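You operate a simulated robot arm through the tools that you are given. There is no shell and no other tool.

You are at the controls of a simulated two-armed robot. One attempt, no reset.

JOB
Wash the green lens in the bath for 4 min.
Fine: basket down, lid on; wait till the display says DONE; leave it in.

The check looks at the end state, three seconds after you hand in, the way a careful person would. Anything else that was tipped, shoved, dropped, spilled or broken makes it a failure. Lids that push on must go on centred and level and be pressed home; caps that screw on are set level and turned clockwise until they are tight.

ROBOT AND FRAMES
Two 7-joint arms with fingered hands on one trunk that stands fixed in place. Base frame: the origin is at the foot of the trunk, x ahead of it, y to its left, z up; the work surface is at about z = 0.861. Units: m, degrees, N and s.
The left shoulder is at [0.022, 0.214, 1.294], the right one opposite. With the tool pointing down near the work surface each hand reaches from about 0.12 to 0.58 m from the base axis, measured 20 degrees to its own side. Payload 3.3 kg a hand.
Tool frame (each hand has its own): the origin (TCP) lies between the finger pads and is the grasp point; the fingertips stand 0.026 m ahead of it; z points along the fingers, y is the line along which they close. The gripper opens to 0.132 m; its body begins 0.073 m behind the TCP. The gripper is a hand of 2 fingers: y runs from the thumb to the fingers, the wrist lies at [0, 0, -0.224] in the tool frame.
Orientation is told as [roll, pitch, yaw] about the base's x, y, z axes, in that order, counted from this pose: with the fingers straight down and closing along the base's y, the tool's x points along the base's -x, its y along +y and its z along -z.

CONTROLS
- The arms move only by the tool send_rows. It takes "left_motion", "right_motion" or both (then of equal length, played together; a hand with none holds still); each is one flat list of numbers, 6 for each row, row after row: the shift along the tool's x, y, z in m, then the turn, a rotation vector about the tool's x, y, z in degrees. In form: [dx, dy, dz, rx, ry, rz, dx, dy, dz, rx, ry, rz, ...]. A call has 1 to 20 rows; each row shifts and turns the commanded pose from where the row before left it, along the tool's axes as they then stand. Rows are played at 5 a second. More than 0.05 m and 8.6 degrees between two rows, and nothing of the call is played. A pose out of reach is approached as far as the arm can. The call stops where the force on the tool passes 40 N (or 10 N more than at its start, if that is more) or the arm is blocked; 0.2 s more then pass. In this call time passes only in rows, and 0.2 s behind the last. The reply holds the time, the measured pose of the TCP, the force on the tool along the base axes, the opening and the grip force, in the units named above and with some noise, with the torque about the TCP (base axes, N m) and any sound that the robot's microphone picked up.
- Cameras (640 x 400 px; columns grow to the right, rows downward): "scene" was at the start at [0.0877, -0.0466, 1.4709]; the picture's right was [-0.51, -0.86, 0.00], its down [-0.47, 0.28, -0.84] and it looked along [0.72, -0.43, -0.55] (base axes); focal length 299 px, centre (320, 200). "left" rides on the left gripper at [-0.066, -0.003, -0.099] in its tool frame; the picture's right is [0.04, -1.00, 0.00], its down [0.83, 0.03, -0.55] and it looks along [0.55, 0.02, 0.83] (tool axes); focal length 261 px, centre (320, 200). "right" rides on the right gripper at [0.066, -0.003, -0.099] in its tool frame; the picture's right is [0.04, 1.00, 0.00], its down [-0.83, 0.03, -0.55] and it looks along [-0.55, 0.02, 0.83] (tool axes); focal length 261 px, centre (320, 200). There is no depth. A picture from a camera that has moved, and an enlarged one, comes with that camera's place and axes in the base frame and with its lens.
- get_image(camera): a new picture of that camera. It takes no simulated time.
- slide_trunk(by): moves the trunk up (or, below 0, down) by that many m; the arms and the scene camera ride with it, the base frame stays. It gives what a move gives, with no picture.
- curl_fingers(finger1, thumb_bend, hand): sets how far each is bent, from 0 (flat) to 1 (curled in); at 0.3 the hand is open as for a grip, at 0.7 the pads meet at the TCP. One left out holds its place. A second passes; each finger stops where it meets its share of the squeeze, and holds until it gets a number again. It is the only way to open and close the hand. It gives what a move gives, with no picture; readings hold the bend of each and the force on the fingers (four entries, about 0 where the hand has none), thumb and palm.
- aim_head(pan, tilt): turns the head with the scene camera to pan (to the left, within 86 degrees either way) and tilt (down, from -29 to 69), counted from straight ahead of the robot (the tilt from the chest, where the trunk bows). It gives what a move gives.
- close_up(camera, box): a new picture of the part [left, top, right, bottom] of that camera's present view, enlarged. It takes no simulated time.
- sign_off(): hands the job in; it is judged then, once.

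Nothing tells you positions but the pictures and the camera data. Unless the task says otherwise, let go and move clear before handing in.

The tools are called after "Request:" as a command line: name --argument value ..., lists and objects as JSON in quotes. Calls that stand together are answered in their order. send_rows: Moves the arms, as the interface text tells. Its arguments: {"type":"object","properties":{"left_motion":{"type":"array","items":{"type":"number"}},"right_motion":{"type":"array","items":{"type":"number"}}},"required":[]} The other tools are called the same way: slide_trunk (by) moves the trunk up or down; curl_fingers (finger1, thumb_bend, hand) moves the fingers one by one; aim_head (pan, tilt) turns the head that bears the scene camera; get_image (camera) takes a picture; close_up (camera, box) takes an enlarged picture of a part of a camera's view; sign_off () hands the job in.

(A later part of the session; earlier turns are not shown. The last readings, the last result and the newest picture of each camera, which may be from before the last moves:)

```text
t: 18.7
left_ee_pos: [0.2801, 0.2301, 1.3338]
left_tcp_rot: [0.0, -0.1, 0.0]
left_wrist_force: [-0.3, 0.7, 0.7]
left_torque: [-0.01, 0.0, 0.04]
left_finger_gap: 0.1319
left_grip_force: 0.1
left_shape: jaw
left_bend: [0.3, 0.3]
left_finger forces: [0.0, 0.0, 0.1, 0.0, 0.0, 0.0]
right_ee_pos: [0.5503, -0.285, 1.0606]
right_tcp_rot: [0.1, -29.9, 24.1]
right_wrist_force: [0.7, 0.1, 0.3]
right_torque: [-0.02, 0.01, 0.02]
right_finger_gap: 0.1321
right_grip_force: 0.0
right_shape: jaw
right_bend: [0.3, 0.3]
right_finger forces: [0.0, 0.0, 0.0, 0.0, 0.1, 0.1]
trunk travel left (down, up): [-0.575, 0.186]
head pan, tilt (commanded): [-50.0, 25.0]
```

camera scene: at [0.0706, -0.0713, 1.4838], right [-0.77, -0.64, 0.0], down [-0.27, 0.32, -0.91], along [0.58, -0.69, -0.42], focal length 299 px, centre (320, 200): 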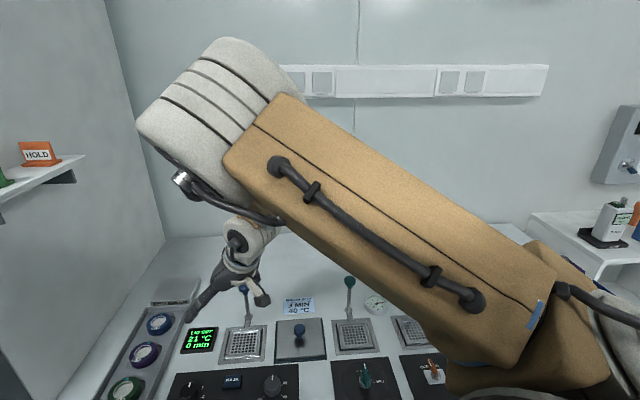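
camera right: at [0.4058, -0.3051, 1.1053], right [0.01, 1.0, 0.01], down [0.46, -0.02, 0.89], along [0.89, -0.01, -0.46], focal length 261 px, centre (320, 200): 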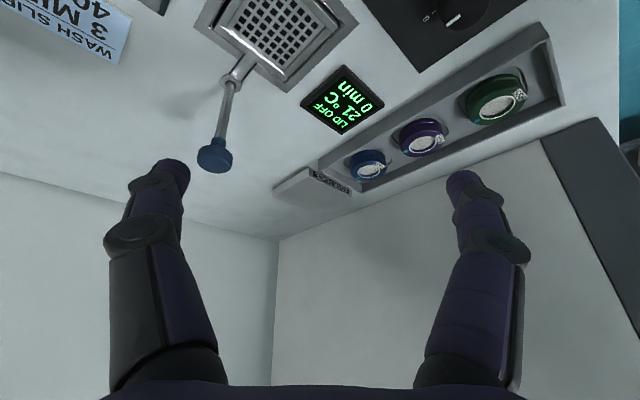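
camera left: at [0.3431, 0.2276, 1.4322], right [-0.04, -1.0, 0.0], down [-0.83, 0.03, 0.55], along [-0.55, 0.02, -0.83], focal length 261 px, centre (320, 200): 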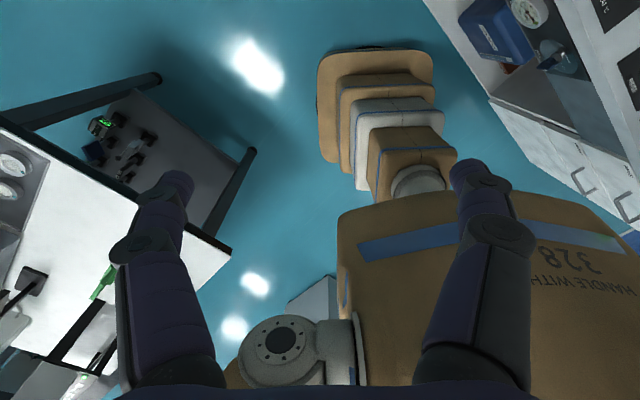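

With yaw +24° the arm reaches its pose exactly, so the right hand wants to be turned inward. I'll move to hover over the green lens at (0.60, −0.12, 1.03) with this orientation.

Request:
send_rows --right_motion '[-0.0207, 0.0326, 0.0206, 0, 0, 0, -0.0207, 0.0326, 0.0206, 0, 0, 0, -0.0207, 0.0326, 0.0206, 0, 0, 0, -0.0207, 0.0326, 0.0206, 0, 0, 0]'

Request:
aim_head --pan -15 --tilt 45

Request:
get_image --camera "scene"

Request:
get_image --camera "right"

```text
t: 19.7
left_ee_pos: [0.2784, 0.23, 1.3334]
left_tcp_rot: [0.1, 0.0, -0.1]
left_wrist_force: [0.0, 0.3, 0.0]
left_torque: [0.03, 0.0, 0.0]
left_finger_gap: 0.132
left_grip_force: 0.1
left_shape: jaw
left_bend: [0.3, 0.3]
left_finger forces: [0.0, 0.0, 0.0, 0.0, 0.0, 0.0]
right_ee_pos: [0.5878, -0.1869, 1.0364]
right_tcp_rot: [1.0, -30.0, 21.8]
right_wrist_force: [-1.0, -0.3, 0.6]
right_torque: [-0.02, -0.02, 0.03]
right_finger_gap: 0.132
right_grip_force: 0.0
right_shape: jaw
right_bend: [0.3, 0.3]
right_finger forces: [0.0, 0.0, 0.0, 0.0, 0.1, 0.1]
right hand out of reach, approached as far as the arm can: row 3, 4
trunk travel left (down, up): [-0.575, 0.186]
head pan, tilt (commanded): [-50.0, 25.0]
```

```text
t: 20.7
left_ee_pos: [0.2796, 0.2308, 1.3335]
left_tcp_rot: [0.0, 0.0, 0.0]
left_wrist_force: [-0.4, 0.3, -0.6]
left_torque: [0.0, 0.03, 0.03]
left_finger_gap: 0.1319
left_grip_force: 0.1
left_shape: jaw
left_bend: [0.3, 0.3]
left_finger forces: [0.0, 0.0, 0.1, 0.0, 0.1, 0.0]
right_ee_pos: [0.5883, -0.1862, 1.0398]
right_tcp_rot: [1.0, -30.1, 21.9]
right_wrist_force: [-0.2, -0.2, 0.3]
right_torque: [0.01, 0.07, 0.01]
right_finger_gap: 0.1318
right_grip_force: 0.0
right_shape: jaw
right_bend: [0.3, 0.3]
right_finger forces: [0.0, 0.0, 0.0, 0.0, 0.0, 0.0]
trunk travel left (down, up): [-0.575, 0.186]
head pan, tilt (commanded): [-15.0, 45.0]
```

```text
taken
camera scene: at [0.0899, -0.0219, 1.4533], right [-0.26, -0.97, 0.0], down [-0.68, 0.18, -0.71], along [0.68, -0.18, -0.71], focal length 299 px, centre (320, 200)
```

scene: 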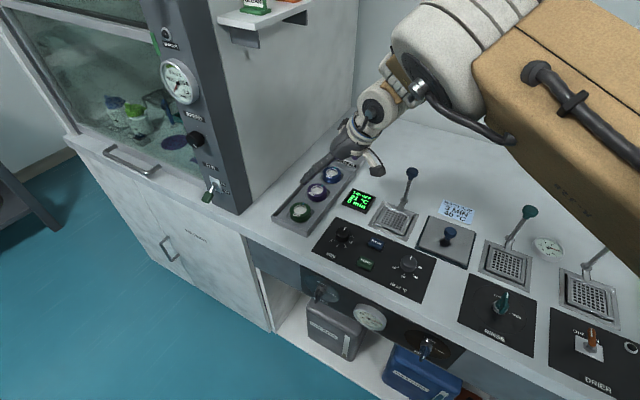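

```text
taken
camera right: at [0.492, -0.2306, 1.0915], right [-0.41, 0.91, -0.01], down [0.4, 0.19, 0.9], along [0.82, 0.37, -0.44], focal length 261 px, centre (320, 200)
```

right: 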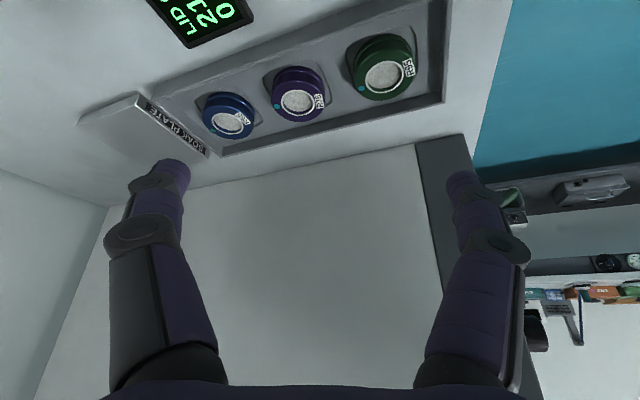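

Request:
send_rows --right_motion '[0.02, 0, 0.0346, 0, 0, 0, 0.02, 0, 0.0346, 0, 0, 0]'

Request:
send_rows --right_motion '[-0.0087, 0.02, 0.005, 0, 0, 0, -0.0087, 0.02, 0.005, 0, 0, 0]'

```text
t: 21.3
left_ee_pos: [0.2796, 0.2304, 1.3329]
left_tcp_rot: [0.0, 0.0, 0.0]
left_wrist_force: [0.6, -0.1, 0.0]
left_torque: [-0.02, 0.02, 0.01]
left_finger_gap: 0.1319
left_grip_force: 0.1
left_shape: jaw
left_bend: [0.3, 0.3]
left_finger forces: [0.0, 0.0, 0.0, 0.0, 0.1, 0.0]
right_ee_pos: [0.5915, -0.1813, 0.9631]
right_tcp_rot: [0.1, -30.4, 23.0]
right_wrist_force: [-0.4, 0.6, -0.1]
right_torque: [0.02, 0.02, -0.02]
right_finger_gap: 0.1319
right_grip_force: 0.1
right_shape: jaw
right_bend: [0.3, 0.3]
right_finger forces: [0.1, 0.0, 0.0, 0.0, 0.0, 0.0]
trunk travel left (down, up): [-0.575, 0.186]
head pan, tilt (commanded): [-15.0, 45.0]
```

```text
t: 21.9
left_ee_pos: [0.2789, 0.2295, 1.3342]
left_tcp_rot: [0.0, 0.1, 0.0]
left_wrist_force: [0.2, 0.0, 0.5]
left_torque: [-0.03, -0.01, 0.02]
left_finger_gap: 0.1318
left_grip_force: 0.1
left_shape: jaw
left_bend: [0.3, 0.3]
left_finger forces: [0.0, 0.0, 0.0, 0.0, 0.0, 0.0]
right_ee_pos: [0.5955, -0.1638, 0.9579]
right_tcp_rot: [0.1, -29.8, 22.9]
right_wrist_force: [-0.8, 0.6, -0.1]
right_torque: [0.01, -0.02, 0.01]
right_finger_gap: 0.1317
right_grip_force: 0.1
right_shape: jaw
right_bend: [0.3, 0.3]
right_finger forces: [0.0, 0.1, 0.0, 0.0, 0.0, 0.0]
right hand out of reach, approached as far as the arm can: row 1, 2
trunk travel left (down, up): [-0.575, 0.186]
head pan, tilt (commanded): [-15.0, 45.0]
```

Request:
send_rows --right_motion '[0, 0, 0, -4, 0, -6.93, 0, 0, 0, -4, 0, -6.93, 0, 0, 0, -4, 0, -6.93]'

Request:
send_rows --right_motion '[-0.0145, 0.025, 0.0085, 0, 0, 0]'

Request:
get_image --camera "right"

Request:
get_image --camera "scene"

```text
t: 22.7
left_ee_pos: [0.2797, 0.2297, 1.3333]
left_tcp_rot: [0.1, 0.0, 0.0]
left_wrist_force: [0.3, 0.1, 0.5]
left_torque: [0.01, -0.03, 0.0]
left_finger_gap: 0.1317
left_grip_force: 0.0
left_shape: jaw
left_bend: [0.3, 0.3]
left_finger forces: [0.1, 0.0, 0.0, 0.0, 0.1, 0.1]
right_ee_pos: [0.5938, -0.1542, 0.9578]
right_tcp_rot: [-0.1, -29.9, 48.2]
right_wrist_force: [-0.9, -0.3, 0.0]
right_torque: [-0.02, 0.01, 0.02]
right_finger_gap: 0.1319
right_grip_force: 0.1
right_shape: jaw
right_bend: [0.3, 0.3]
right_finger forces: [0.0, 0.1, 0.1, 0.0, 0.1, 0.0]
trunk travel left (down, up): [-0.575, 0.186]
head pan, tilt (commanded): [-15.0, 45.0]
```

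```text
t: 23.1
left_ee_pos: [0.2797, 0.2313, 1.3327]
left_tcp_rot: [0.0, 0.0, 0.0]
left_wrist_force: [0.3, 0.6, 0.0]
left_torque: [-0.03, -0.01, -0.02]
left_finger_gap: 0.1319
left_grip_force: 0.0
left_shape: jaw
left_bend: [0.3, 0.3]
left_finger forces: [0.0, 0.1, 0.0, 0.1, 0.1, 0.1]
right_ee_pos: [0.5867, -0.1245, 0.9583]
right_tcp_rot: [-0.1, -29.9, 48.2]
right_wrist_force: [0.2, -0.5, 0.4]
right_torque: [-0.05, -0.01, -0.02]
right_finger_gap: 0.1319
right_grip_force: 0.1
right_shape: jaw
right_bend: [0.3, 0.3]
right_finger forces: [0.1, 0.1, 0.0, 0.0, 0.1, 0.0]
trunk travel left (down, up): [-0.575, 0.186]
head pan, tilt (commanded): [-15.0, 45.0]
```

```text
taken
camera right: at [0.5172, -0.2037, 1.0111], right [-0.77, 0.64, -0.02], down [0.27, 0.36, 0.89], along [0.58, 0.68, -0.45], focal length 261 px, centre (320, 200)
```

right: 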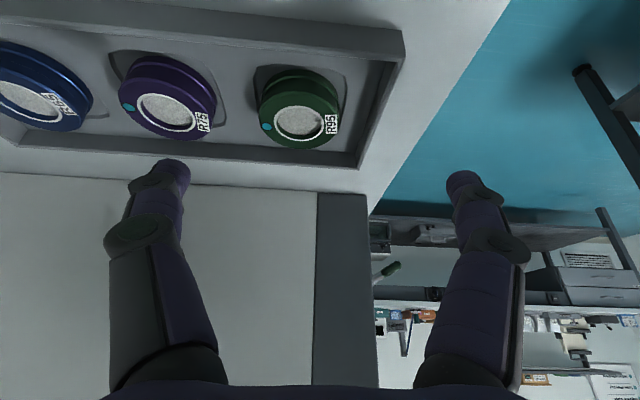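

```text
taken
camera scene: at [0.0896, -0.0204, 1.4533], right [-0.26, -0.97, 0.0], down [-0.68, 0.18, -0.71], along [0.68, -0.18, -0.71], focal length 299 px, centre (320, 200)
```

scene: 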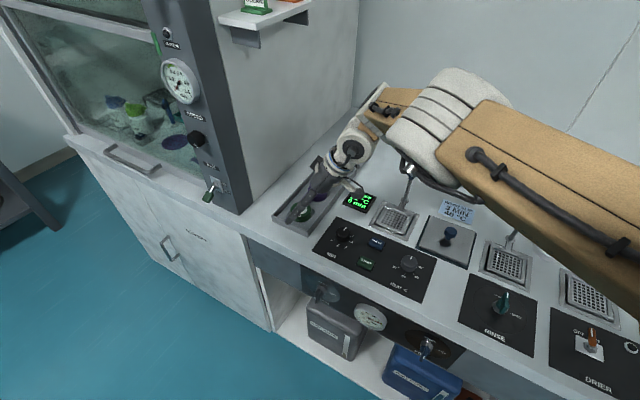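

The hand is now in full reach at yaw 48°, tilted 30° forward. I'll look closely at the lens, its neighbours and the tray gaps from here, and part-close the hand to learn the bend-to-gap relation.

Request:
close_up --camera "right" --box '[90, 20, 410, 220]'

Request:
curl_fingers --hand "right" --finger1 0.48 --thumb_bend 0.48

Request:
get_image --camera "right"

Request:
close_up --camera "scene" --box '[260, 130, 420, 230]'

```text
2.00 times, centred on (250, 120) of right
camera zoom: at [0.5172, -0.2037, 1.0111], right [-0.77, 0.64, -0.02], down [0.27, 0.36, 0.89], along [0.58, 0.68, -0.45], focal length 521 px, centre (460, 360)
```

zoom: 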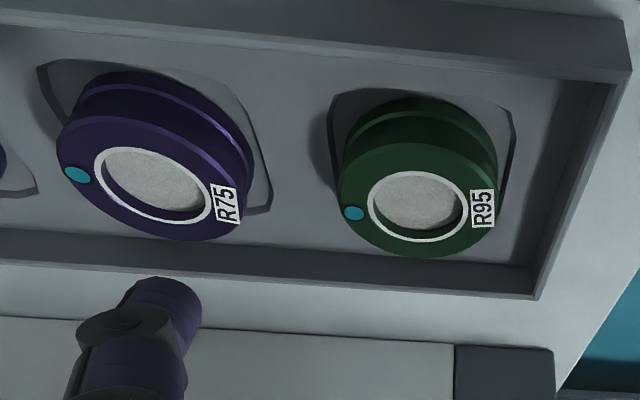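

```text
t: 24.1
left_ee_pos: [0.2795, 0.2298, 1.3336]
left_tcp_rot: [0.0, -0.1, 0.0]
left_wrist_force: [0.3, -0.9, -0.5]
left_torque: [0.0, -0.03, 0.02]
left_finger_gap: 0.132
left_grip_force: 0.1
left_shape: jaw
left_bend: [0.3, 0.3]
left_finger forces: [0.1, 0.1, 0.0, 0.1, 0.0, 0.1]
right_ee_pos: [0.5869, -0.1226, 0.9577]
right_tcp_rot: [0.0, -30.1, 48.1]
right_wrist_force: [0.5, 0.5, 0.5]
right_torque: [0.0, 0.01, -0.01]
right_finger_gap: 0.0738
right_grip_force: 0.0
right_shape: fingers
right_bend: [0.48, 0.48]
right_finger forces: [0.0, 0.1, 0.0, 0.0, 0.0, 0.1]
trunk travel left (down, up): [-0.575, 0.186]
head pan, tilt (commanded): [-15.0, 45.0]
```

```text
taken
camera right: at [0.5175, -0.2046, 1.0108], right [-0.77, 0.64, -0.02], down [0.27, 0.35, 0.9], along [0.58, 0.68, -0.45], focal length 261 px, centre (320, 200)
```

right: 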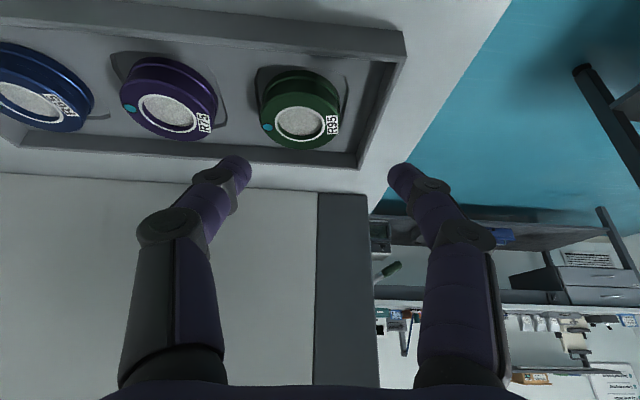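

```text
4.00 times, centred on (340, 180) of scene
camera zoom: at [0.0899, -0.0218, 1.4533], right [-0.26, -0.97, 0.0], down [-0.68, 0.18, -0.71], along [0.68, -0.18, -0.71], focal length 1197 px, centre (240, 280)
```

zoom: 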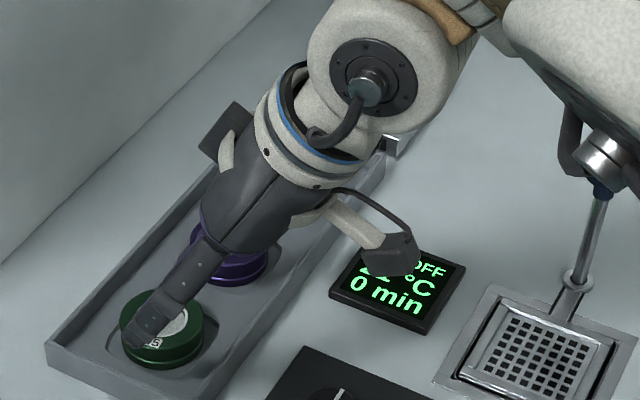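

The green lens measures about 0.0545 m across, centred near (0.617, −0.110), top at z ≈ 0.885, with roughly 32 mm to the purple lens and 22 mm to the tray's front wall. I'll set the finger gap near 0.064 and move to just above it.

Request:
curl_fingers --hand "right" --finger1 0.51 --thumb_bend 0.51

Request:
send_rows --right_motion '[-0.002, -0.0083, 0.0173, 0, 0, 0, -0.002, -0.0083, 0.0173, 0, 0, 0]'

Request:
get_image --camera "right"

Request:
close_up --camera "scene" --box '[260, 130, 420, 230]'

```text
t: 25.1
left_ee_pos: [0.2801, 0.2309, 1.3331]
left_tcp_rot: [0.0, -0.1, 0.0]
left_wrist_force: [0.5, 0.3, 0.1]
left_torque: [-0.01, 0.01, 0.03]
left_finger_gap: 0.1318
left_grip_force: 0.0
left_shape: jaw
left_bend: [0.3, 0.3]
left_finger forces: [0.0, 0.0, 0.0, 0.0, 0.0, 0.1]
right_ee_pos: [0.5868, -0.1235, 0.9571]
right_tcp_rot: [0.1, -29.9, 48.1]
right_wrist_force: [0.1, 0.8, 0.6]
right_torque: [-0.01, 0.03, -0.03]
right_finger_gap: 0.0635
right_grip_force: 0.0
right_shape: fingers
right_bend: [0.51, 0.51]
right_finger forces: [0.0, 0.1, 0.0, 0.0, 0.0, 0.0]
trunk travel left (down, up): [-0.575, 0.186]
head pan, tilt (commanded): [-15.0, 45.0]
```

```text
t: 25.7
left_ee_pos: [0.2786, 0.2307, 1.3346]
left_tcp_rot: [0.0, 0.0, 0.1]
left_wrist_force: [0.4, -0.5, 0.3]
left_torque: [-0.01, 0.01, -0.01]
left_finger_gap: 0.1317
left_grip_force: 0.1
left_shape: jaw
left_bend: [0.3, 0.3]
left_finger forces: [0.1, 0.1, 0.0, 0.0, 0.0, 0.0]
right_ee_pos: [0.6052, -0.1204, 0.9364]
right_tcp_rot: [0.0, -30.0, 48.0]
right_wrist_force: [0.9, 0.7, -0.4]
right_torque: [-0.01, 0.01, 0.0]
right_finger_gap: 0.0635
right_grip_force: 0.1
right_shape: fingers
right_bend: [0.51, 0.51]
right_finger forces: [0.1, 0.1, 0.0, 0.0, 0.0, 0.1]
right hand out of reach, approached as far as the arm can: row 2
trunk travel left (down, up): [-0.575, 0.186]
head pan, tilt (commanded): [-15.0, 45.0]
```

```text
taken
camera right: at [0.5361, -0.2016, 0.989], right [-0.77, 0.64, -0.02], down [0.27, 0.35, 0.9], along [0.58, 0.68, -0.45], focal length 261 px, centre (320, 200)
```

right: 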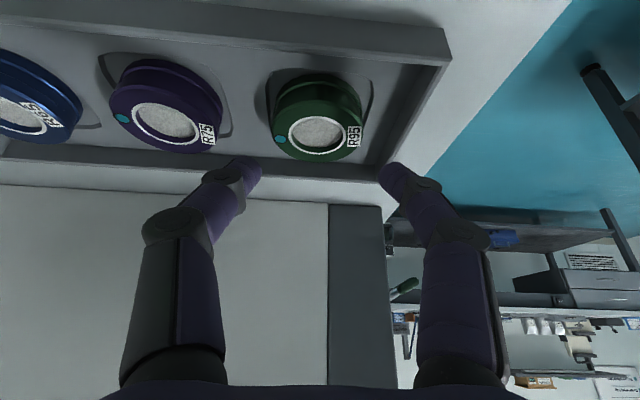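

```text
4.00 times, centred on (340, 180) of scene
camera zoom: at [0.0895, -0.0216, 1.4533], right [-0.26, -0.97, 0.0], down [-0.68, 0.18, -0.71], along [0.68, -0.18, -0.71], focal length 1197 px, centre (240, 280)
```

zoom: 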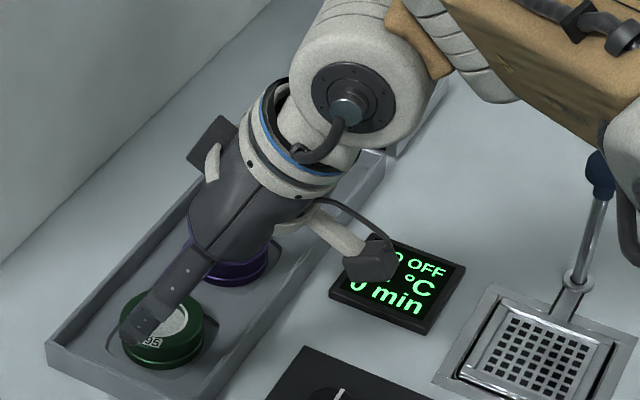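

The reach runs out at about 0.534 m from shoulder to wrist. I'll lift the hand, lower the trunk by about 0.13 m to bring the shoulder level down, and come in again.

Request:
send_rows --right_motion '[-0.0096, 0, -0.036, 0, 0, 0, -0.0096, 0, -0.036, 0, 0, 0, -0.0096, 0, -0.036, 0, 0, 0, -0.0096, 0, -0.036, 0, 0, 0]'

```text
t: 26.7
left_ee_pos: [0.2792, 0.2305, 1.3331]
left_tcp_rot: [0.0, -0.1, 0.0]
left_wrist_force: [0.2, 0.7, -0.6]
left_torque: [0.0, 0.0, 0.01]
left_finger_gap: 0.1317
left_grip_force: 0.0
left_shape: jaw
left_bend: [0.3, 0.3]
left_finger forces: [0.0, 0.0, 0.1, 0.0, 0.1, 0.0]
right_ee_pos: [0.578, -0.1473, 1.0815]
right_tcp_rot: [-0.1, -30.1, 48.1]
right_wrist_force: [0.5, -0.3, 0.1]
right_torque: [-0.01, -0.01, 0.01]
right_finger_gap: 0.0636
right_grip_force: 0.0
right_shape: fingers
right_bend: [0.51, 0.51]
right_finger forces: [0.0, 0.1, 0.2, 0.0, 0.0, 0.0]
trunk travel left (down, up): [-0.575, 0.186]
head pan, tilt (commanded): [-15.0, 45.0]
```

Request:
slide_trunk --by -0.13

Request:
get_image --camera "scene"

Request:
get_image --camera "right"

```text
t: 28.3
left_ee_pos: [0.2789, 0.2308, 1.2026]
left_tcp_rot: [-0.1, 0.0, 0.0]
left_wrist_force: [0.2, -0.6, -0.1]
left_torque: [0.01, -0.01, -0.02]
left_finger_gap: 0.1318
left_grip_force: 0.0
left_shape: jaw
left_bend: [0.3, 0.3]
left_finger forces: [0.1, 0.1, 0.0, 0.1, 0.0, 0.1]
right_ee_pos: [0.58, -0.1591, 0.9478]
right_tcp_rot: [0.3, -29.7, 46.8]
right_wrist_force: [0.0, -0.8, -0.3]
right_torque: [-0.02, -0.02, -0.03]
right_finger_gap: 0.0633
right_grip_force: 0.0
right_shape: fingers
right_bend: [0.51, 0.51]
right_finger forces: [0.0, 0.0, 0.0, 0.1, 0.1, 0.1]
trunk travel left (down, up): [-0.445, 0.316]
head pan, tilt (commanded): [-15.0, 45.0]
```

```text
taken
camera scene: at [0.0983, -0.0218, 1.3231], right [-0.26, -0.97, 0.0], down [-0.68, 0.18, -0.71], along [0.68, -0.18, -0.71], focal length 299 px, centre (320, 200)
```

scene: 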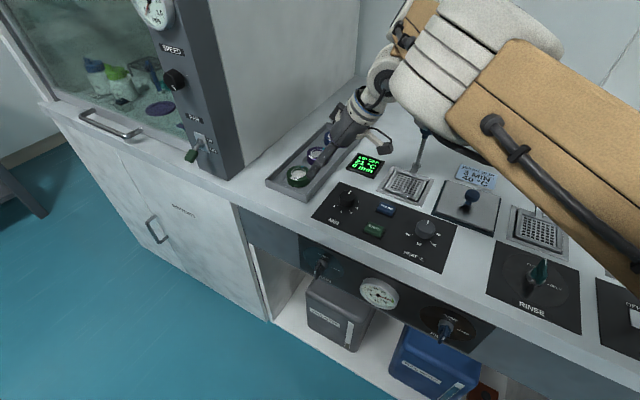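

```text
taken
camera right: at [0.5088, -0.2391, 1.0005], right [-0.75, 0.66, -0.02], down [0.28, 0.35, 0.89], along [0.59, 0.67, -0.45], focal length 261 px, centre (320, 200)
```

right: 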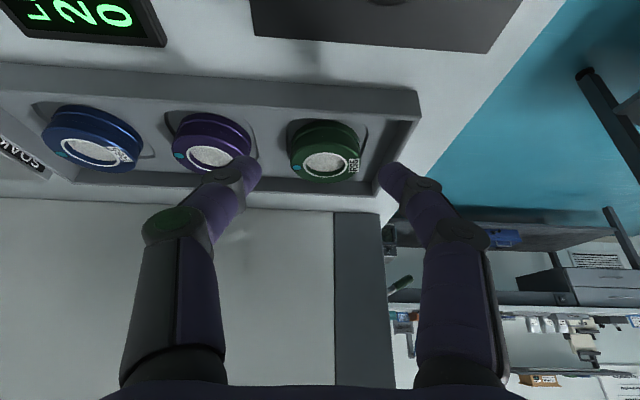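

Request:
send_rows --right_motion '[0, 0, 0, 0, 0, 0]'

```text
t: 28.7
left_ee_pos: [0.2794, 0.2306, 1.202]
left_tcp_rot: [0.0, 0.0, -0.1]
left_wrist_force: [1.1, 0.3, -0.7]
left_torque: [-0.02, -0.02, 0.04]
left_finger_gap: 0.1318
left_grip_force: 0.0
left_shape: jaw
left_bend: [0.3, 0.3]
left_finger forces: [0.0, 0.0, 0.0, 0.1, 0.0, 0.0]
right_ee_pos: [0.5799, -0.1584, 0.9489]
right_tcp_rot: [0.4, -30.1, 46.8]
right_wrist_force: [0.8, 0.6, 0.0]
right_torque: [-0.01, -0.05, 0.01]
right_finger_gap: 0.0635
right_grip_force: 0.1
right_shape: fingers
right_bend: [0.51, 0.51]
right_finger forces: [0.1, 0.1, 0.0, 0.0, 0.1, 0.1]
trunk travel left (down, up): [-0.445, 0.316]
head pan, tilt (commanded): [-15.0, 45.0]
```

Request:
send_rows --right_motion '[-0.0138, -0.0036, 0.0204, 0, 0, 0, -0.0138, -0.0036, 0.0204, 0, 0, 0]'

Request:
get_image --camera "right"

```text
t: 29.3
left_ee_pos: [0.2799, 0.2297, 1.2027]
left_tcp_rot: [0.0, 0.0, 0.0]
left_wrist_force: [-0.1, 0.1, 0.6]
left_torque: [-0.04, 0.02, -0.03]
left_finger_gap: 0.1319
left_grip_force: 0.0
left_shape: jaw
left_bend: [0.3, 0.3]
left_finger forces: [0.1, 0.0, 0.1, 0.0, 0.0, 0.0]
right_ee_pos: [0.6146, -0.1202, 0.9309]
right_tcp_rot: [0.0, -30.2, 48.1]
right_wrist_force: [-0.3, 0.0, -0.2]
right_torque: [0.0, 0.02, -0.02]
right_finger_gap: 0.0635
right_grip_force: 0.0
right_shape: fingers
right_bend: [0.51, 0.51]
right_finger forces: [0.0, 0.0, 0.1, 0.0, 0.0, 0.0]
trunk travel left (down, up): [-0.445, 0.316]
head pan, tilt (commanded): [-15.0, 45.0]
```

```text
taken
camera right: at [0.5448, -0.2017, 0.983], right [-0.77, 0.64, -0.02], down [0.27, 0.35, 0.9], along [0.58, 0.68, -0.44], focal length 261 px, centre (320, 200)
```

right: 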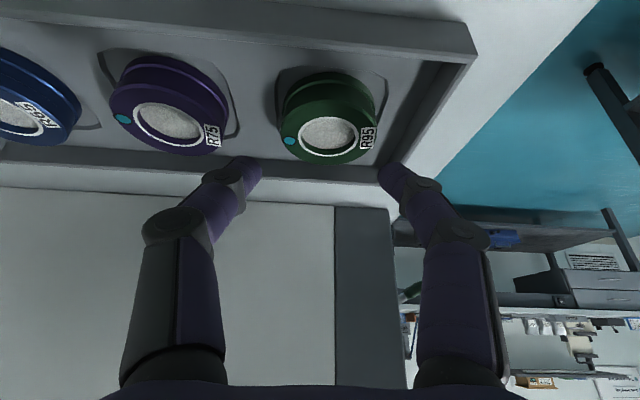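

The hand is in reach here, about 4 cm above its grasp height. I'll lower to just above the lens top and check the clearances.

Request:
send_rows --right_motion '[0.0065, 0.0007, 0.0101, 0, 0, 0, 0.0065, 0.0006, 0.0101, 0, 0, 0]'

Request:
close_up --camera "right" --box '[160, 40, 480, 240]'

Request:
close_up --camera "scene" --box '[250, 110, 410, 210]'

```text
t: 29.9
left_ee_pos: [0.279, 0.231, 1.2029]
left_tcp_rot: [0.0, -0.1, 0.0]
left_wrist_force: [0.6, 0.3, 0.0]
left_torque: [-0.01, 0.01, -0.02]
left_finger_gap: 0.1321
left_grip_force: 0.0
left_shape: jaw
left_bend: [0.3, 0.3]
left_finger forces: [0.0, 0.0, 0.1, 0.0, 0.1, 0.0]
right_ee_pos: [0.6122, -0.1212, 0.906]
right_tcp_rot: [-0.1, -29.9, 48.1]
right_wrist_force: [0.8, 0.8, -0.6]
right_torque: [0.02, 0.04, 0.03]
right_finger_gap: 0.0635
right_grip_force: 0.1
right_shape: fingers
right_bend: [0.51, 0.51]
right_finger forces: [0.1, 0.0, 0.1, 0.0, 0.1, 0.0]
trunk travel left (down, up): [-0.445, 0.316]
head pan, tilt (commanded): [-15.0, 45.0]
```

```text
2.00 times, centred on (320, 140) of right
camera zoom: at [0.5419, -0.2018, 0.9588], right [-0.77, 0.64, -0.02], down [0.27, 0.35, 0.9], along [0.58, 0.68, -0.45], focal length 521 px, centre (320, 320)
```

zoom: 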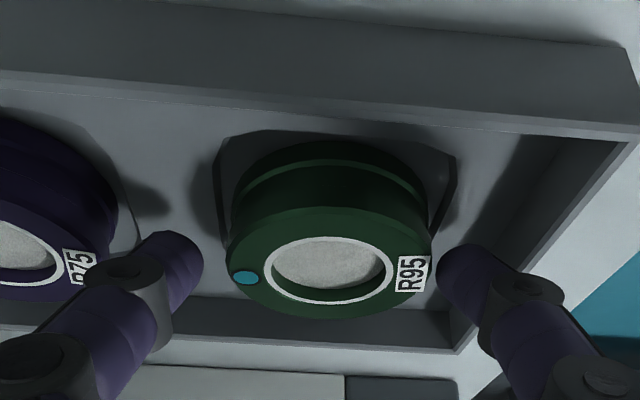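

```text
4.00 times, centred on (330, 160) of scene
camera zoom: at [0.0984, -0.0216, 1.323], right [-0.26, -0.97, 0.0], down [-0.68, 0.18, -0.71], along [0.68, -0.18, -0.71], focal length 1197 px, centre (280, 360)
```

zoom: 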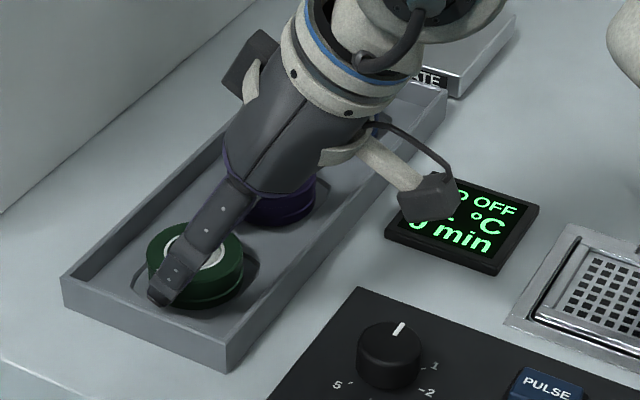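

The fingers straddle the lens cleanly with a few millimetres to the wall and the purple lens well clear. I'll go down the last centimetre and close gently.

Request:
send_rows --right_motion '[0.0021, 0.0008, 0.0052, 0, 0, 0, 0.0021, 0.0007, 0.0051, 0, 0, 0]'

Request:
close_up --camera "right" --box '[160, 40, 480, 240]'

```text
t: 30.5
left_ee_pos: [0.2795, 0.2306, 1.2029]
left_tcp_rot: [0.0, -0.1, -0.1]
left_wrist_force: [-0.2, 0.0, 0.3]
left_torque: [0.02, 0.0, 0.01]
left_finger_gap: 0.1321
left_grip_force: 0.1
left_shape: jaw
left_bend: [0.3, 0.3]
left_finger forces: [0.1, 0.0, 0.0, 0.1, 0.0, 0.0]
right_ee_pos: [0.6127, -0.119, 0.8975]
right_tcp_rot: [-0.4, -30.3, 48.2]
right_wrist_force: [-2.3, -2.4, 20.4]
right_torque: [0.29, 0.1, 0.04]
right_finger_gap: 0.0634
right_grip_force: 10.5
right_shape: fingers
right_bend: [0.53, 0.51]
right_finger forces: [14.0, 0.0, 0.0, 0.1, 6.6, 0.1]
trunk travel left (down, up): [-0.445, 0.316]
head pan, tilt (commanded): [-15.0, 45.0]
```

```text
2.00 times, centred on (320, 140) of right
camera zoom: at [0.5415, -0.1994, 0.9502], right [-0.77, 0.64, -0.03], down [0.27, 0.35, 0.9], along [0.58, 0.68, -0.44], focal length 521 px, centre (320, 320)
```

zoom: 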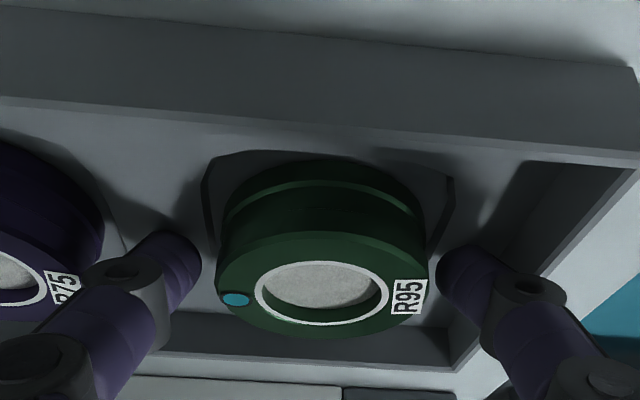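

The fingertips just touched the tray floor (20 N upward), so I'll raise about 4 mm to unload and then close.

Request:
send_rows --right_motion '[-0.002, 0, -0.0035, 0, 0, 0]'

Request:
curl_fingers --hand "right" --finger1 0.57 --thumb_bend 0.57

Request:
close_up --camera "right" --box '[160, 40, 480, 240]'

```text
t: 30.9
left_ee_pos: [0.2798, 0.2304, 1.2019]
left_tcp_rot: [0.0, 0.0, 0.0]
left_wrist_force: [0.4, -0.7, 0.4]
left_torque: [0.04, -0.01, -0.01]
left_finger_gap: 0.1318
left_grip_force: 0.1
left_shape: jaw
left_bend: [0.3, 0.3]
left_finger forces: [0.1, 0.0, 0.1, 0.0, 0.0, 0.1]
right_ee_pos: [0.6111, -0.1186, 0.8988]
right_tcp_rot: [0.0, -30.0, 48.1]
right_wrist_force: [1.9, 1.3, 7.4]
right_torque: [0.06, -0.18, -0.01]
right_finger_gap: 0.0636
right_grip_force: 2.8
right_shape: fingers
right_bend: [0.51, 0.51]
right_finger forces: [2.8, 0.1, 0.1, 0.1, 4.5, 0.1]
trunk travel left (down, up): [-0.445, 0.316]
head pan, tilt (commanded): [-15.0, 45.0]
```

```text
t: 31.9
left_ee_pos: [0.2817, 0.2306, 1.2022]
left_tcp_rot: [0.0, 0.0, 0.0]
left_wrist_force: [0.5, 0.1, -0.3]
left_torque: [-0.03, -0.01, 0.0]
left_finger_gap: 0.1319
left_grip_force: 0.1
left_shape: jaw
left_bend: [0.3, 0.3]
left_finger forces: [0.0, 0.1, 0.0, 0.0, 0.0, 0.0]
right_ee_pos: [0.6112, -0.1193, 0.898]
right_tcp_rot: [0.0, -30.0, 48.0]
right_wrist_force: [-0.6, -0.2, 2.2]
right_torque: [-0.02, -0.03, 0.0]
right_finger_gap: 0.053
right_grip_force: 2.8
right_shape: fingers
right_bend: [0.54, 0.55]
right_finger forces: [2.3, 0.1, 0.0, 0.0, 2.9, 0.0]
trunk travel left (down, up): [-0.445, 0.316]
head pan, tilt (commanded): [-15.0, 45.0]
```

```text
2.00 times, centred on (320, 140) of right
camera zoom: at [0.5415, -0.2, 0.9512], right [-0.77, 0.64, -0.02], down [0.27, 0.35, 0.89], along [0.58, 0.68, -0.45], focal length 521 px, centre (320, 320)
```

zoom: 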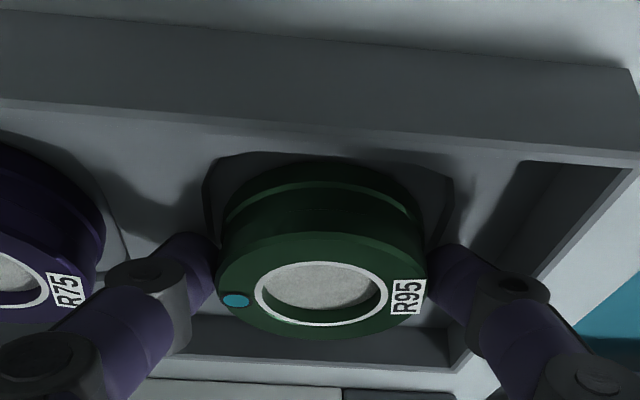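

The lens is between the pads (gap 0.053). I'll firm the grip slightly and lift a little to check it holds.

Request:
curl_fingers --hand "right" --finger1 0.62 --thumb_bend 0.62

Request:
send_rows --right_motion '[-0.005, 0, -0.0087, 0, 0, 0, -0.005, 0, -0.0087, 0, 0, 0]'

Request:
get_image --camera "right"

Request:
close_up --camera "scene" --box '[250, 110, 410, 210]'

```text
t: 32.9
left_ee_pos: [0.2805, 0.2296, 1.2017]
left_tcp_rot: [0.0, -0.1, 0.0]
left_wrist_force: [-0.4, 0.5, -0.2]
left_torque: [0.02, 0.0, -0.02]
left_finger_gap: 0.1319
left_grip_force: 0.0
left_shape: jaw
left_bend: [0.3, 0.3]
left_finger forces: [0.0, 0.0, 0.1, 0.1, 0.0, 0.0]
right_ee_pos: [0.612, -0.1189, 0.8986]
right_tcp_rot: [0.0, -30.0, 48.1]
right_wrist_force: [0.3, -0.5, 0.4]
right_torque: [-0.01, 0.01, -0.02]
right_finger_gap: 0.0509
right_grip_force: 7.1
right_shape: fingers
right_bend: [0.54, 0.58]
right_finger forces: [7.0, 0.0, 0.1, 0.0, 7.0, 0.0]
trunk travel left (down, up): [-0.445, 0.316]
head pan, tilt (commanded): [-15.0, 45.0]
```

```text
t: 33.5
left_ee_pos: [0.2801, 0.2307, 1.2029]
left_tcp_rot: [0.0, -0.1, 0.1]
left_wrist_force: [-0.2, 0.9, 0.0]
left_torque: [0.03, 0.01, -0.01]
left_finger_gap: 0.132
left_grip_force: 0.1
left_shape: jaw
left_bend: [0.3, 0.3]
left_finger forces: [0.0, 0.1, 0.1, 0.0, 0.1, 0.0]
right_ee_pos: [0.6115, -0.1176, 0.9201]
right_tcp_rot: [0.0, -30.0, 48.2]
right_wrist_force: [0.2, -0.4, -0.9]
right_torque: [-0.03, 0.03, 0.02]
right_finger_gap: 0.0506
right_grip_force: 6.8
right_shape: fingers
right_bend: [0.54, 0.58]
right_finger forces: [6.9, 0.0, 0.0, 0.0, 6.9, 0.1]
trunk travel left (down, up): [-0.445, 0.316]
head pan, tilt (commanded): [-15.0, 45.0]
```

```text
taken
camera right: at [0.542, -0.1991, 0.9726], right [-0.77, 0.64, -0.02], down [0.27, 0.35, 0.9], along [0.58, 0.68, -0.45], focal length 261 px, centre (320, 200)
```

right: 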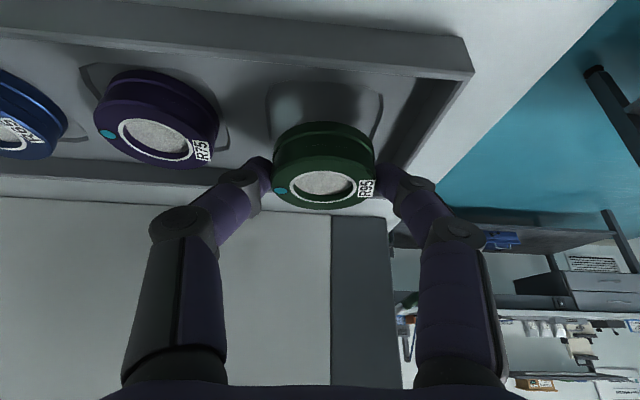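

```text
4.00 times, centred on (330, 160) of scene
camera zoom: at [0.0985, -0.0218, 1.323], right [-0.26, -0.97, 0.0], down [-0.68, 0.18, -0.71], along [0.68, -0.18, -0.71], focal length 1197 px, centre (280, 360)
```

zoom: 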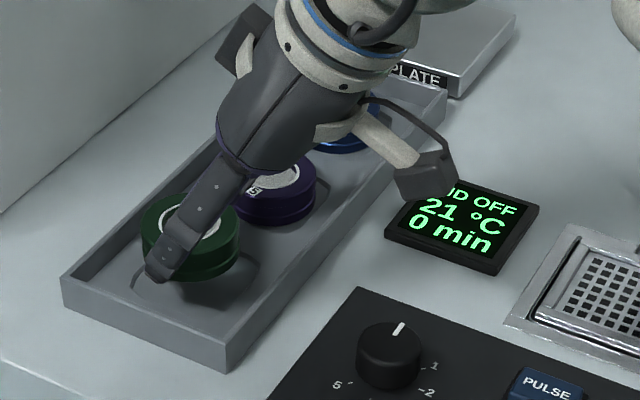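

The lens is held and clear of its pocket. I'll lift it higher and carry it toward the basket, turning the hand back toward yaw 8° so the fingers line up with the basket's diagonal.

Request:
send_rows --right_motion '[-0.0225, 0, -0.039, 0, 0, 0, -0.0225, 0, -0.039, 0, 0, 0, 0.0386, -0.0132, -0.0223, 4, 0, 6.93, 0.0366, -0.0193, -0.0212, 4, 0, 6.93, 0.034, -0.025, -0.0196, 4, 0, 6.93, 0.0306, -0.0302, -0.0177, 4, 0, 6.93, 0.0267, -0.0349, -0.0154, 4, 0, 6.93]'

Request:
get_image --camera "right"

Request:
aim_head --pan -28 --tilt 45

Request:
get_image --camera "scene"

```text
t: 35.1
left_ee_pos: [0.2796, 0.2312, 1.2039]
left_tcp_rot: [0.0, 0.0, 0.1]
left_wrist_force: [-0.5, -0.3, 0.6]
left_torque: [0.0, -0.02, -0.01]
left_finger_gap: 0.1319
left_grip_force: 0.2
left_shape: jaw
left_bend: [0.3, 0.3]
left_finger forces: [0.1, 0.0, 0.0, 0.1, 0.1, 0.0]
right_ee_pos: [0.5089, -0.3435, 1.0103]
right_tcp_rot: [2.5, -30.6, 4.3]
right_wrist_force: [-0.1, -0.5, -0.6]
right_torque: [-0.01, 0.04, 0.03]
right_finger_gap: 0.0506
right_grip_force: 6.2
right_shape: fingers
right_bend: [0.54, 0.59]
right_finger forces: [6.4, 0.0, 0.0, 0.0, 6.5, 0.0]
trunk travel left (down, up): [-0.445, 0.316]
head pan, tilt (commanded): [-15.0, 45.0]
```

```text
taken
camera right: at [0.4036, -0.3588, 1.0611], right [-0.13, 0.99, 0.02], down [0.43, 0.04, 0.9], along [0.89, 0.12, -0.43], focal length 261 px, centre (320, 200)
```

right: 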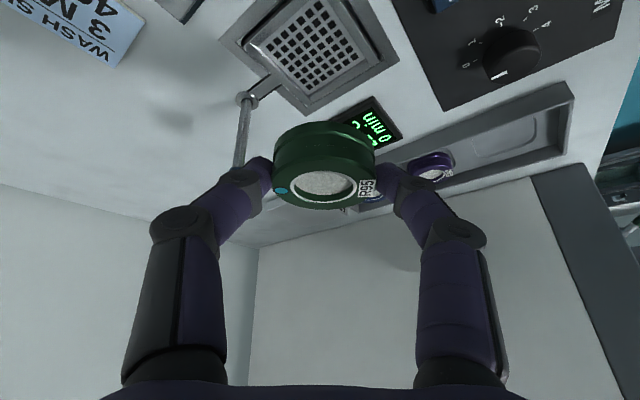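

```text
t: 35.9
left_ee_pos: [0.2799, 0.2288, 1.2011]
left_tcp_rot: [0.0, -0.1, 0.0]
left_wrist_force: [-0.1, 0.3, -0.4]
left_torque: [0.01, -0.01, -0.01]
left_finger_gap: 0.1315
left_grip_force: 0.0
left_shape: jaw
left_bend: [0.3, 0.3]
left_finger forces: [0.0, 0.1, 0.0, 0.0, 0.0, 0.1]
right_ee_pos: [0.5087, -0.3452, 1.006]
right_tcp_rot: [2.0, -30.2, 4.4]
right_wrist_force: [-0.1, 0.0, -1.2]
right_torque: [0.0, 0.01, 0.02]
right_finger_gap: 0.0507
right_grip_force: 6.5
right_shape: fingers
right_bend: [0.54, 0.59]
right_finger forces: [6.5, 0.0, 0.0, 0.1, 6.5, 0.1]
trunk travel left (down, up): [-0.445, 0.316]
head pan, tilt (commanded): [-28.0, 45.0]
```

```text
taken
camera scene: at [0.0917, -0.039, 1.323], right [-0.47, -0.88, 0.0], down [-0.62, 0.33, -0.71], along [0.62, -0.33, -0.71], focal length 299 px, centre (320, 200)
```

scene: 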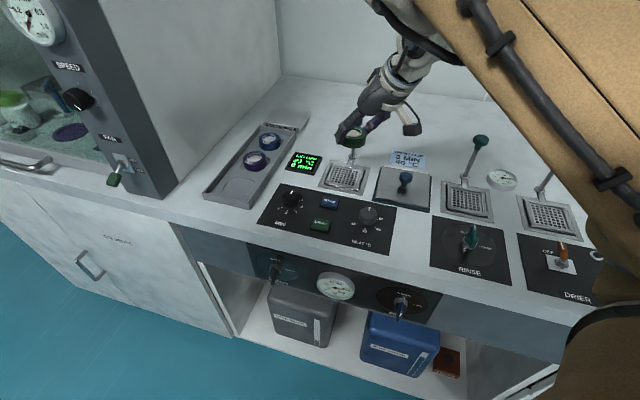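

Request:
close_up --camera "right" --box '[210, 0, 410, 125]'

Request:
close_up --camera "scene" --box '[300, 110, 420, 210]'

```text
3.20 times, centred on (310, 62) of right
camera zoom: at [0.4035, -0.3595, 1.0592], right [-0.13, 0.99, 0.01], down [0.44, 0.05, 0.9], along [0.89, 0.12, -0.44], focal length 834 px, centre (352, 640)
```

zoom: 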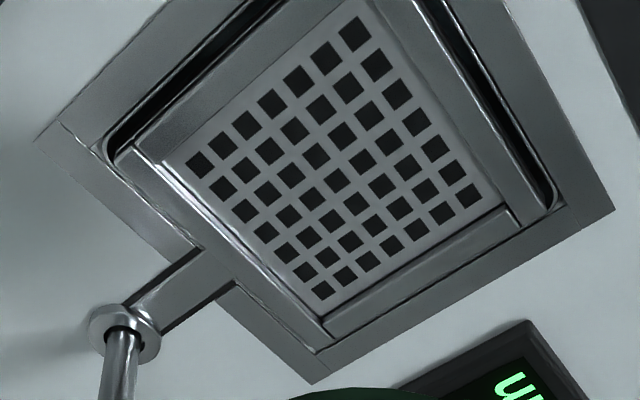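

```text
4.00 times, centred on (360, 160) of scene
camera zoom: at [0.0917, -0.039, 1.323], right [-0.47, -0.88, 0.0], down [-0.62, 0.33, -0.71], along [0.62, -0.33, -0.71], focal length 1197 px, centre (160, 360)
```

zoom: 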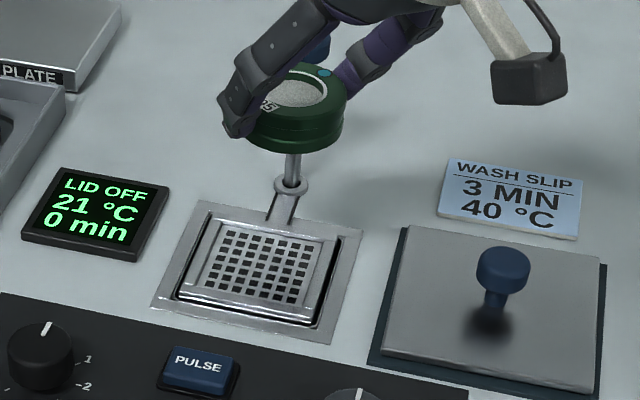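

The basket floor is near (0.543, −0.342), z ≈ 0.861. I'll bring the lens over it and lower to about z 0.94 to check alignment.

Request:
send_rows --right_motion '[0.0055, -0.0017, 0.0349, 0, 0, 0, 0.0055, -0.0017, 0.0349, 0, 0, 0]'

Request:
get_image --camera "right"

Request:
close_up --camera "scene" --box '[300, 110, 420, 210]'

```text
t: 36.5
left_ee_pos: [0.2798, 0.2308, 1.2014]
left_tcp_rot: [0.0, 0.0, 0.0]
left_wrist_force: [0.2, 0.4, 0.1]
left_torque: [0.01, -0.02, 0.01]
left_finger_gap: 0.132
left_grip_force: 0.0
left_shape: jaw
left_bend: [0.3, 0.3]
left_finger forces: [0.0, 0.0, 0.0, 0.1, 0.0, 0.1]
right_ee_pos: [0.5387, -0.336, 0.9445]
right_tcp_rot: [0.4, -30.3, 6.9]
right_wrist_force: [-0.6, -0.8, -0.5]
right_torque: [0.01, 0.03, -0.02]
right_finger_gap: 0.0507
right_grip_force: 6.7
right_shape: fingers
right_bend: [0.54, 0.59]
right_finger forces: [6.4, 0.0, 0.0, 0.0, 6.4, 0.1]
trunk travel left (down, up): [-0.445, 0.316]
head pan, tilt (commanded): [-28.0, 45.0]
```

```text
taken
camera right: at [0.4321, -0.3521, 0.9973], right [-0.16, 0.99, -0.02], down [0.43, 0.08, 0.9], along [0.89, 0.14, -0.44], focal length 261 px, centre (320, 200)
```

right: 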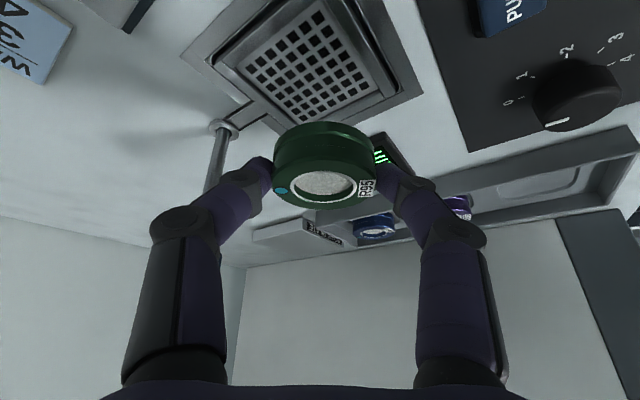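

```text
4.00 times, centred on (360, 160) of scene
camera zoom: at [0.0922, -0.0391, 1.3229], right [-0.47, -0.88, 0.0], down [-0.62, 0.33, -0.71], along [0.62, -0.33, -0.71], focal length 1197 px, centre (160, 360)
```

zoom: 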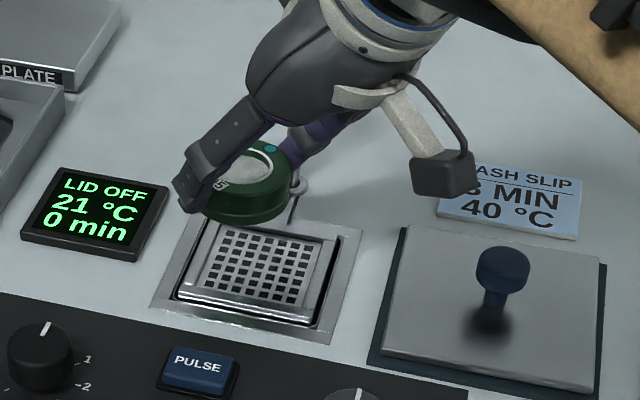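

Request:
close_up --camera "right" --box '[200, 0, 440, 150]'

```text
2.67 times, centred on (320, 75) of right
camera zoom: at [0.4321, -0.3521, 0.9973], right [-0.16, 0.99, -0.02], down [0.43, 0.08, 0.9], along [0.89, 0.14, -0.44], focal length 695 px, centre (320, 533)
```

zoom: 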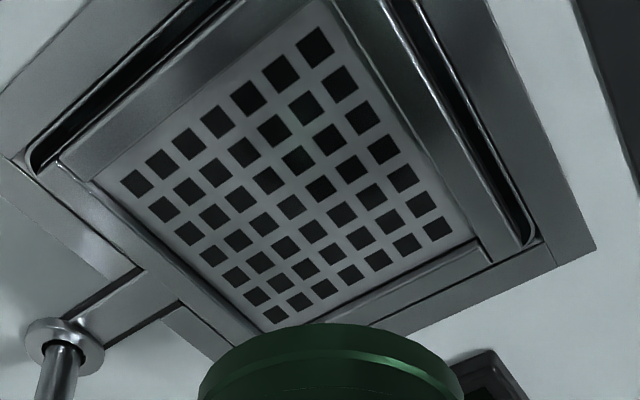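

The basket centre works out to (0.5425, −0.3435) and the lens is now about (0.548, −0.334). I'll shift onto the centre and come down to just above the rim.

Request:
send_rows --right_motion '[0.0102, -0.0047, 0.0114, 0, 0, 0, 0.0103, -0.0046, 0.0114, 0, 0, 0]'

Request:
get_image --camera "right"

Request:
close_up --camera "scene" --box '[310, 120, 400, 200]'

```text
t: 37.1
left_ee_pos: [0.2807, 0.2317, 1.2036]
left_tcp_rot: [0.1, 0.0, 0.0]
left_wrist_force: [-0.1, 0.5, -0.1]
left_torque: [0.0, 0.0, -0.02]
left_finger_gap: 0.1317
left_grip_force: 0.0
left_shape: jaw
left_bend: [0.3, 0.3]
left_finger forces: [0.0, 0.1, 0.1, 0.0, 0.1, 0.1]
right_ee_pos: [0.5336, -0.3387, 0.9127]
right_tcp_rot: [-0.1, -29.9, 8.4]
right_wrist_force: [0.9, -0.8, -0.7]
right_torque: [0.0, 0.01, 0.04]
right_finger_gap: 0.0507
right_grip_force: 6.8
right_shape: fingers
right_bend: [0.54, 0.59]
right_finger forces: [6.3, 0.1, 0.1, 0.0, 6.4, 0.0]
trunk travel left (down, up): [-0.445, 0.316]
head pan, tilt (commanded): [-28.0, 45.0]
```

```text
taken
camera right: at [0.4288, -0.3567, 0.9655], right [-0.18, 0.98, -0.02], down [0.44, 0.1, 0.89], along [0.88, 0.15, -0.45], focal length 261 px, centre (320, 200)
```

right: 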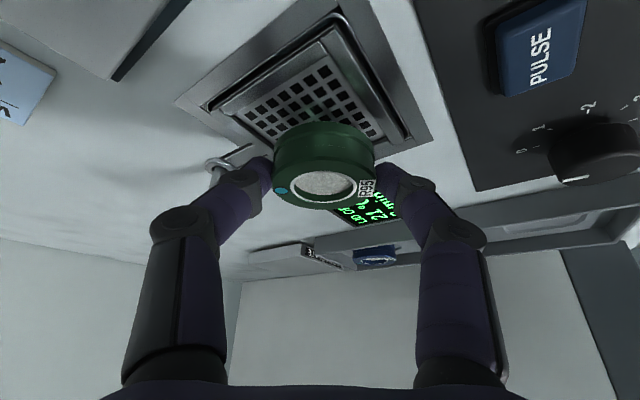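

```text
5.00 times, centred on (355, 160) of scene
camera zoom: at [0.0918, -0.039, 1.3229], right [-0.47, -0.88, 0.0], down [-0.62, 0.33, -0.71], along [0.62, -0.33, -0.71], focal length 1496 px, centre (145, 400)
```

zoom: 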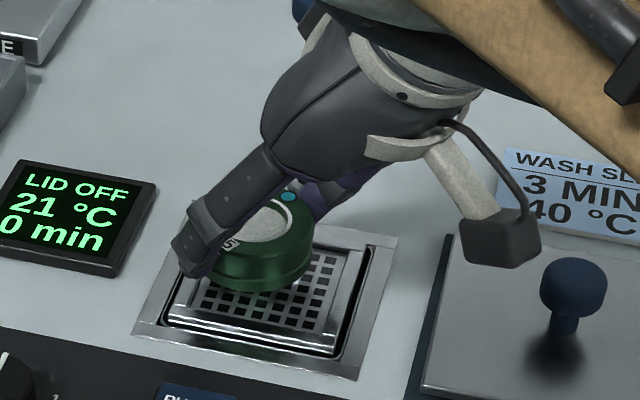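

Request:
send_rows --right_motion '[0.0011, -0.0089, -0.0007, 0, 0, 0, 0, 0, 0, 0, 0, 0]'

Request:
close_up --camera "right" --box '[160, 0, 480, 200]'

```text
t: 37.7
left_ee_pos: [0.28, 0.2304, 1.2025]
left_tcp_rot: [0.0, 0.0, 0.1]
left_wrist_force: [-0.5, -0.8, 0.3]
left_torque: [0.03, -0.01, 0.01]
left_finger_gap: 0.1316
left_grip_force: 0.0
left_shape: jaw
left_bend: [0.3, 0.3]
left_finger forces: [0.1, 0.0, 0.1, 0.0, 0.0, 0.0]
right_ee_pos: [0.534, -0.3483, 0.9138]
right_tcp_rot: [-0.1, -30.0, 8.1]
right_wrist_force: [-0.3, 0.0, -1.4]
right_torque: [0.0, 0.0, 0.03]
right_finger_gap: 0.0504
right_grip_force: 6.8
right_shape: fingers
right_bend: [0.54, 0.59]
right_finger forces: [6.5, 0.0, 0.1, 0.0, 6.4, 0.1]
trunk travel left (down, up): [-0.445, 0.316]
head pan, tilt (commanded): [-28.0, 45.0]
```

```text
2.00 times, centred on (320, 100) of right
camera zoom: at [0.4281, -0.3655, 0.9658], right [-0.18, 0.98, -0.02], down [0.44, 0.1, 0.9], along [0.88, 0.15, -0.45], focal length 521 px, centre (320, 400)
```

zoom: 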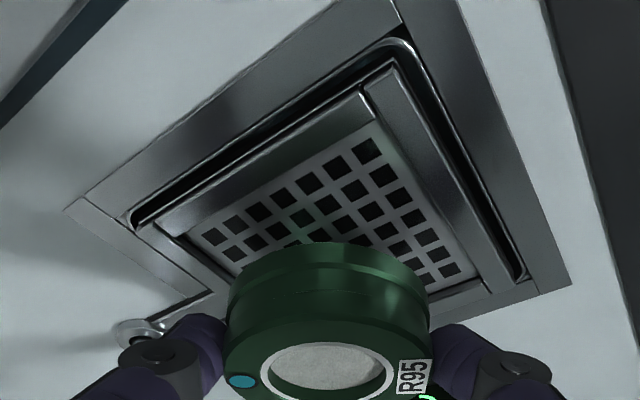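

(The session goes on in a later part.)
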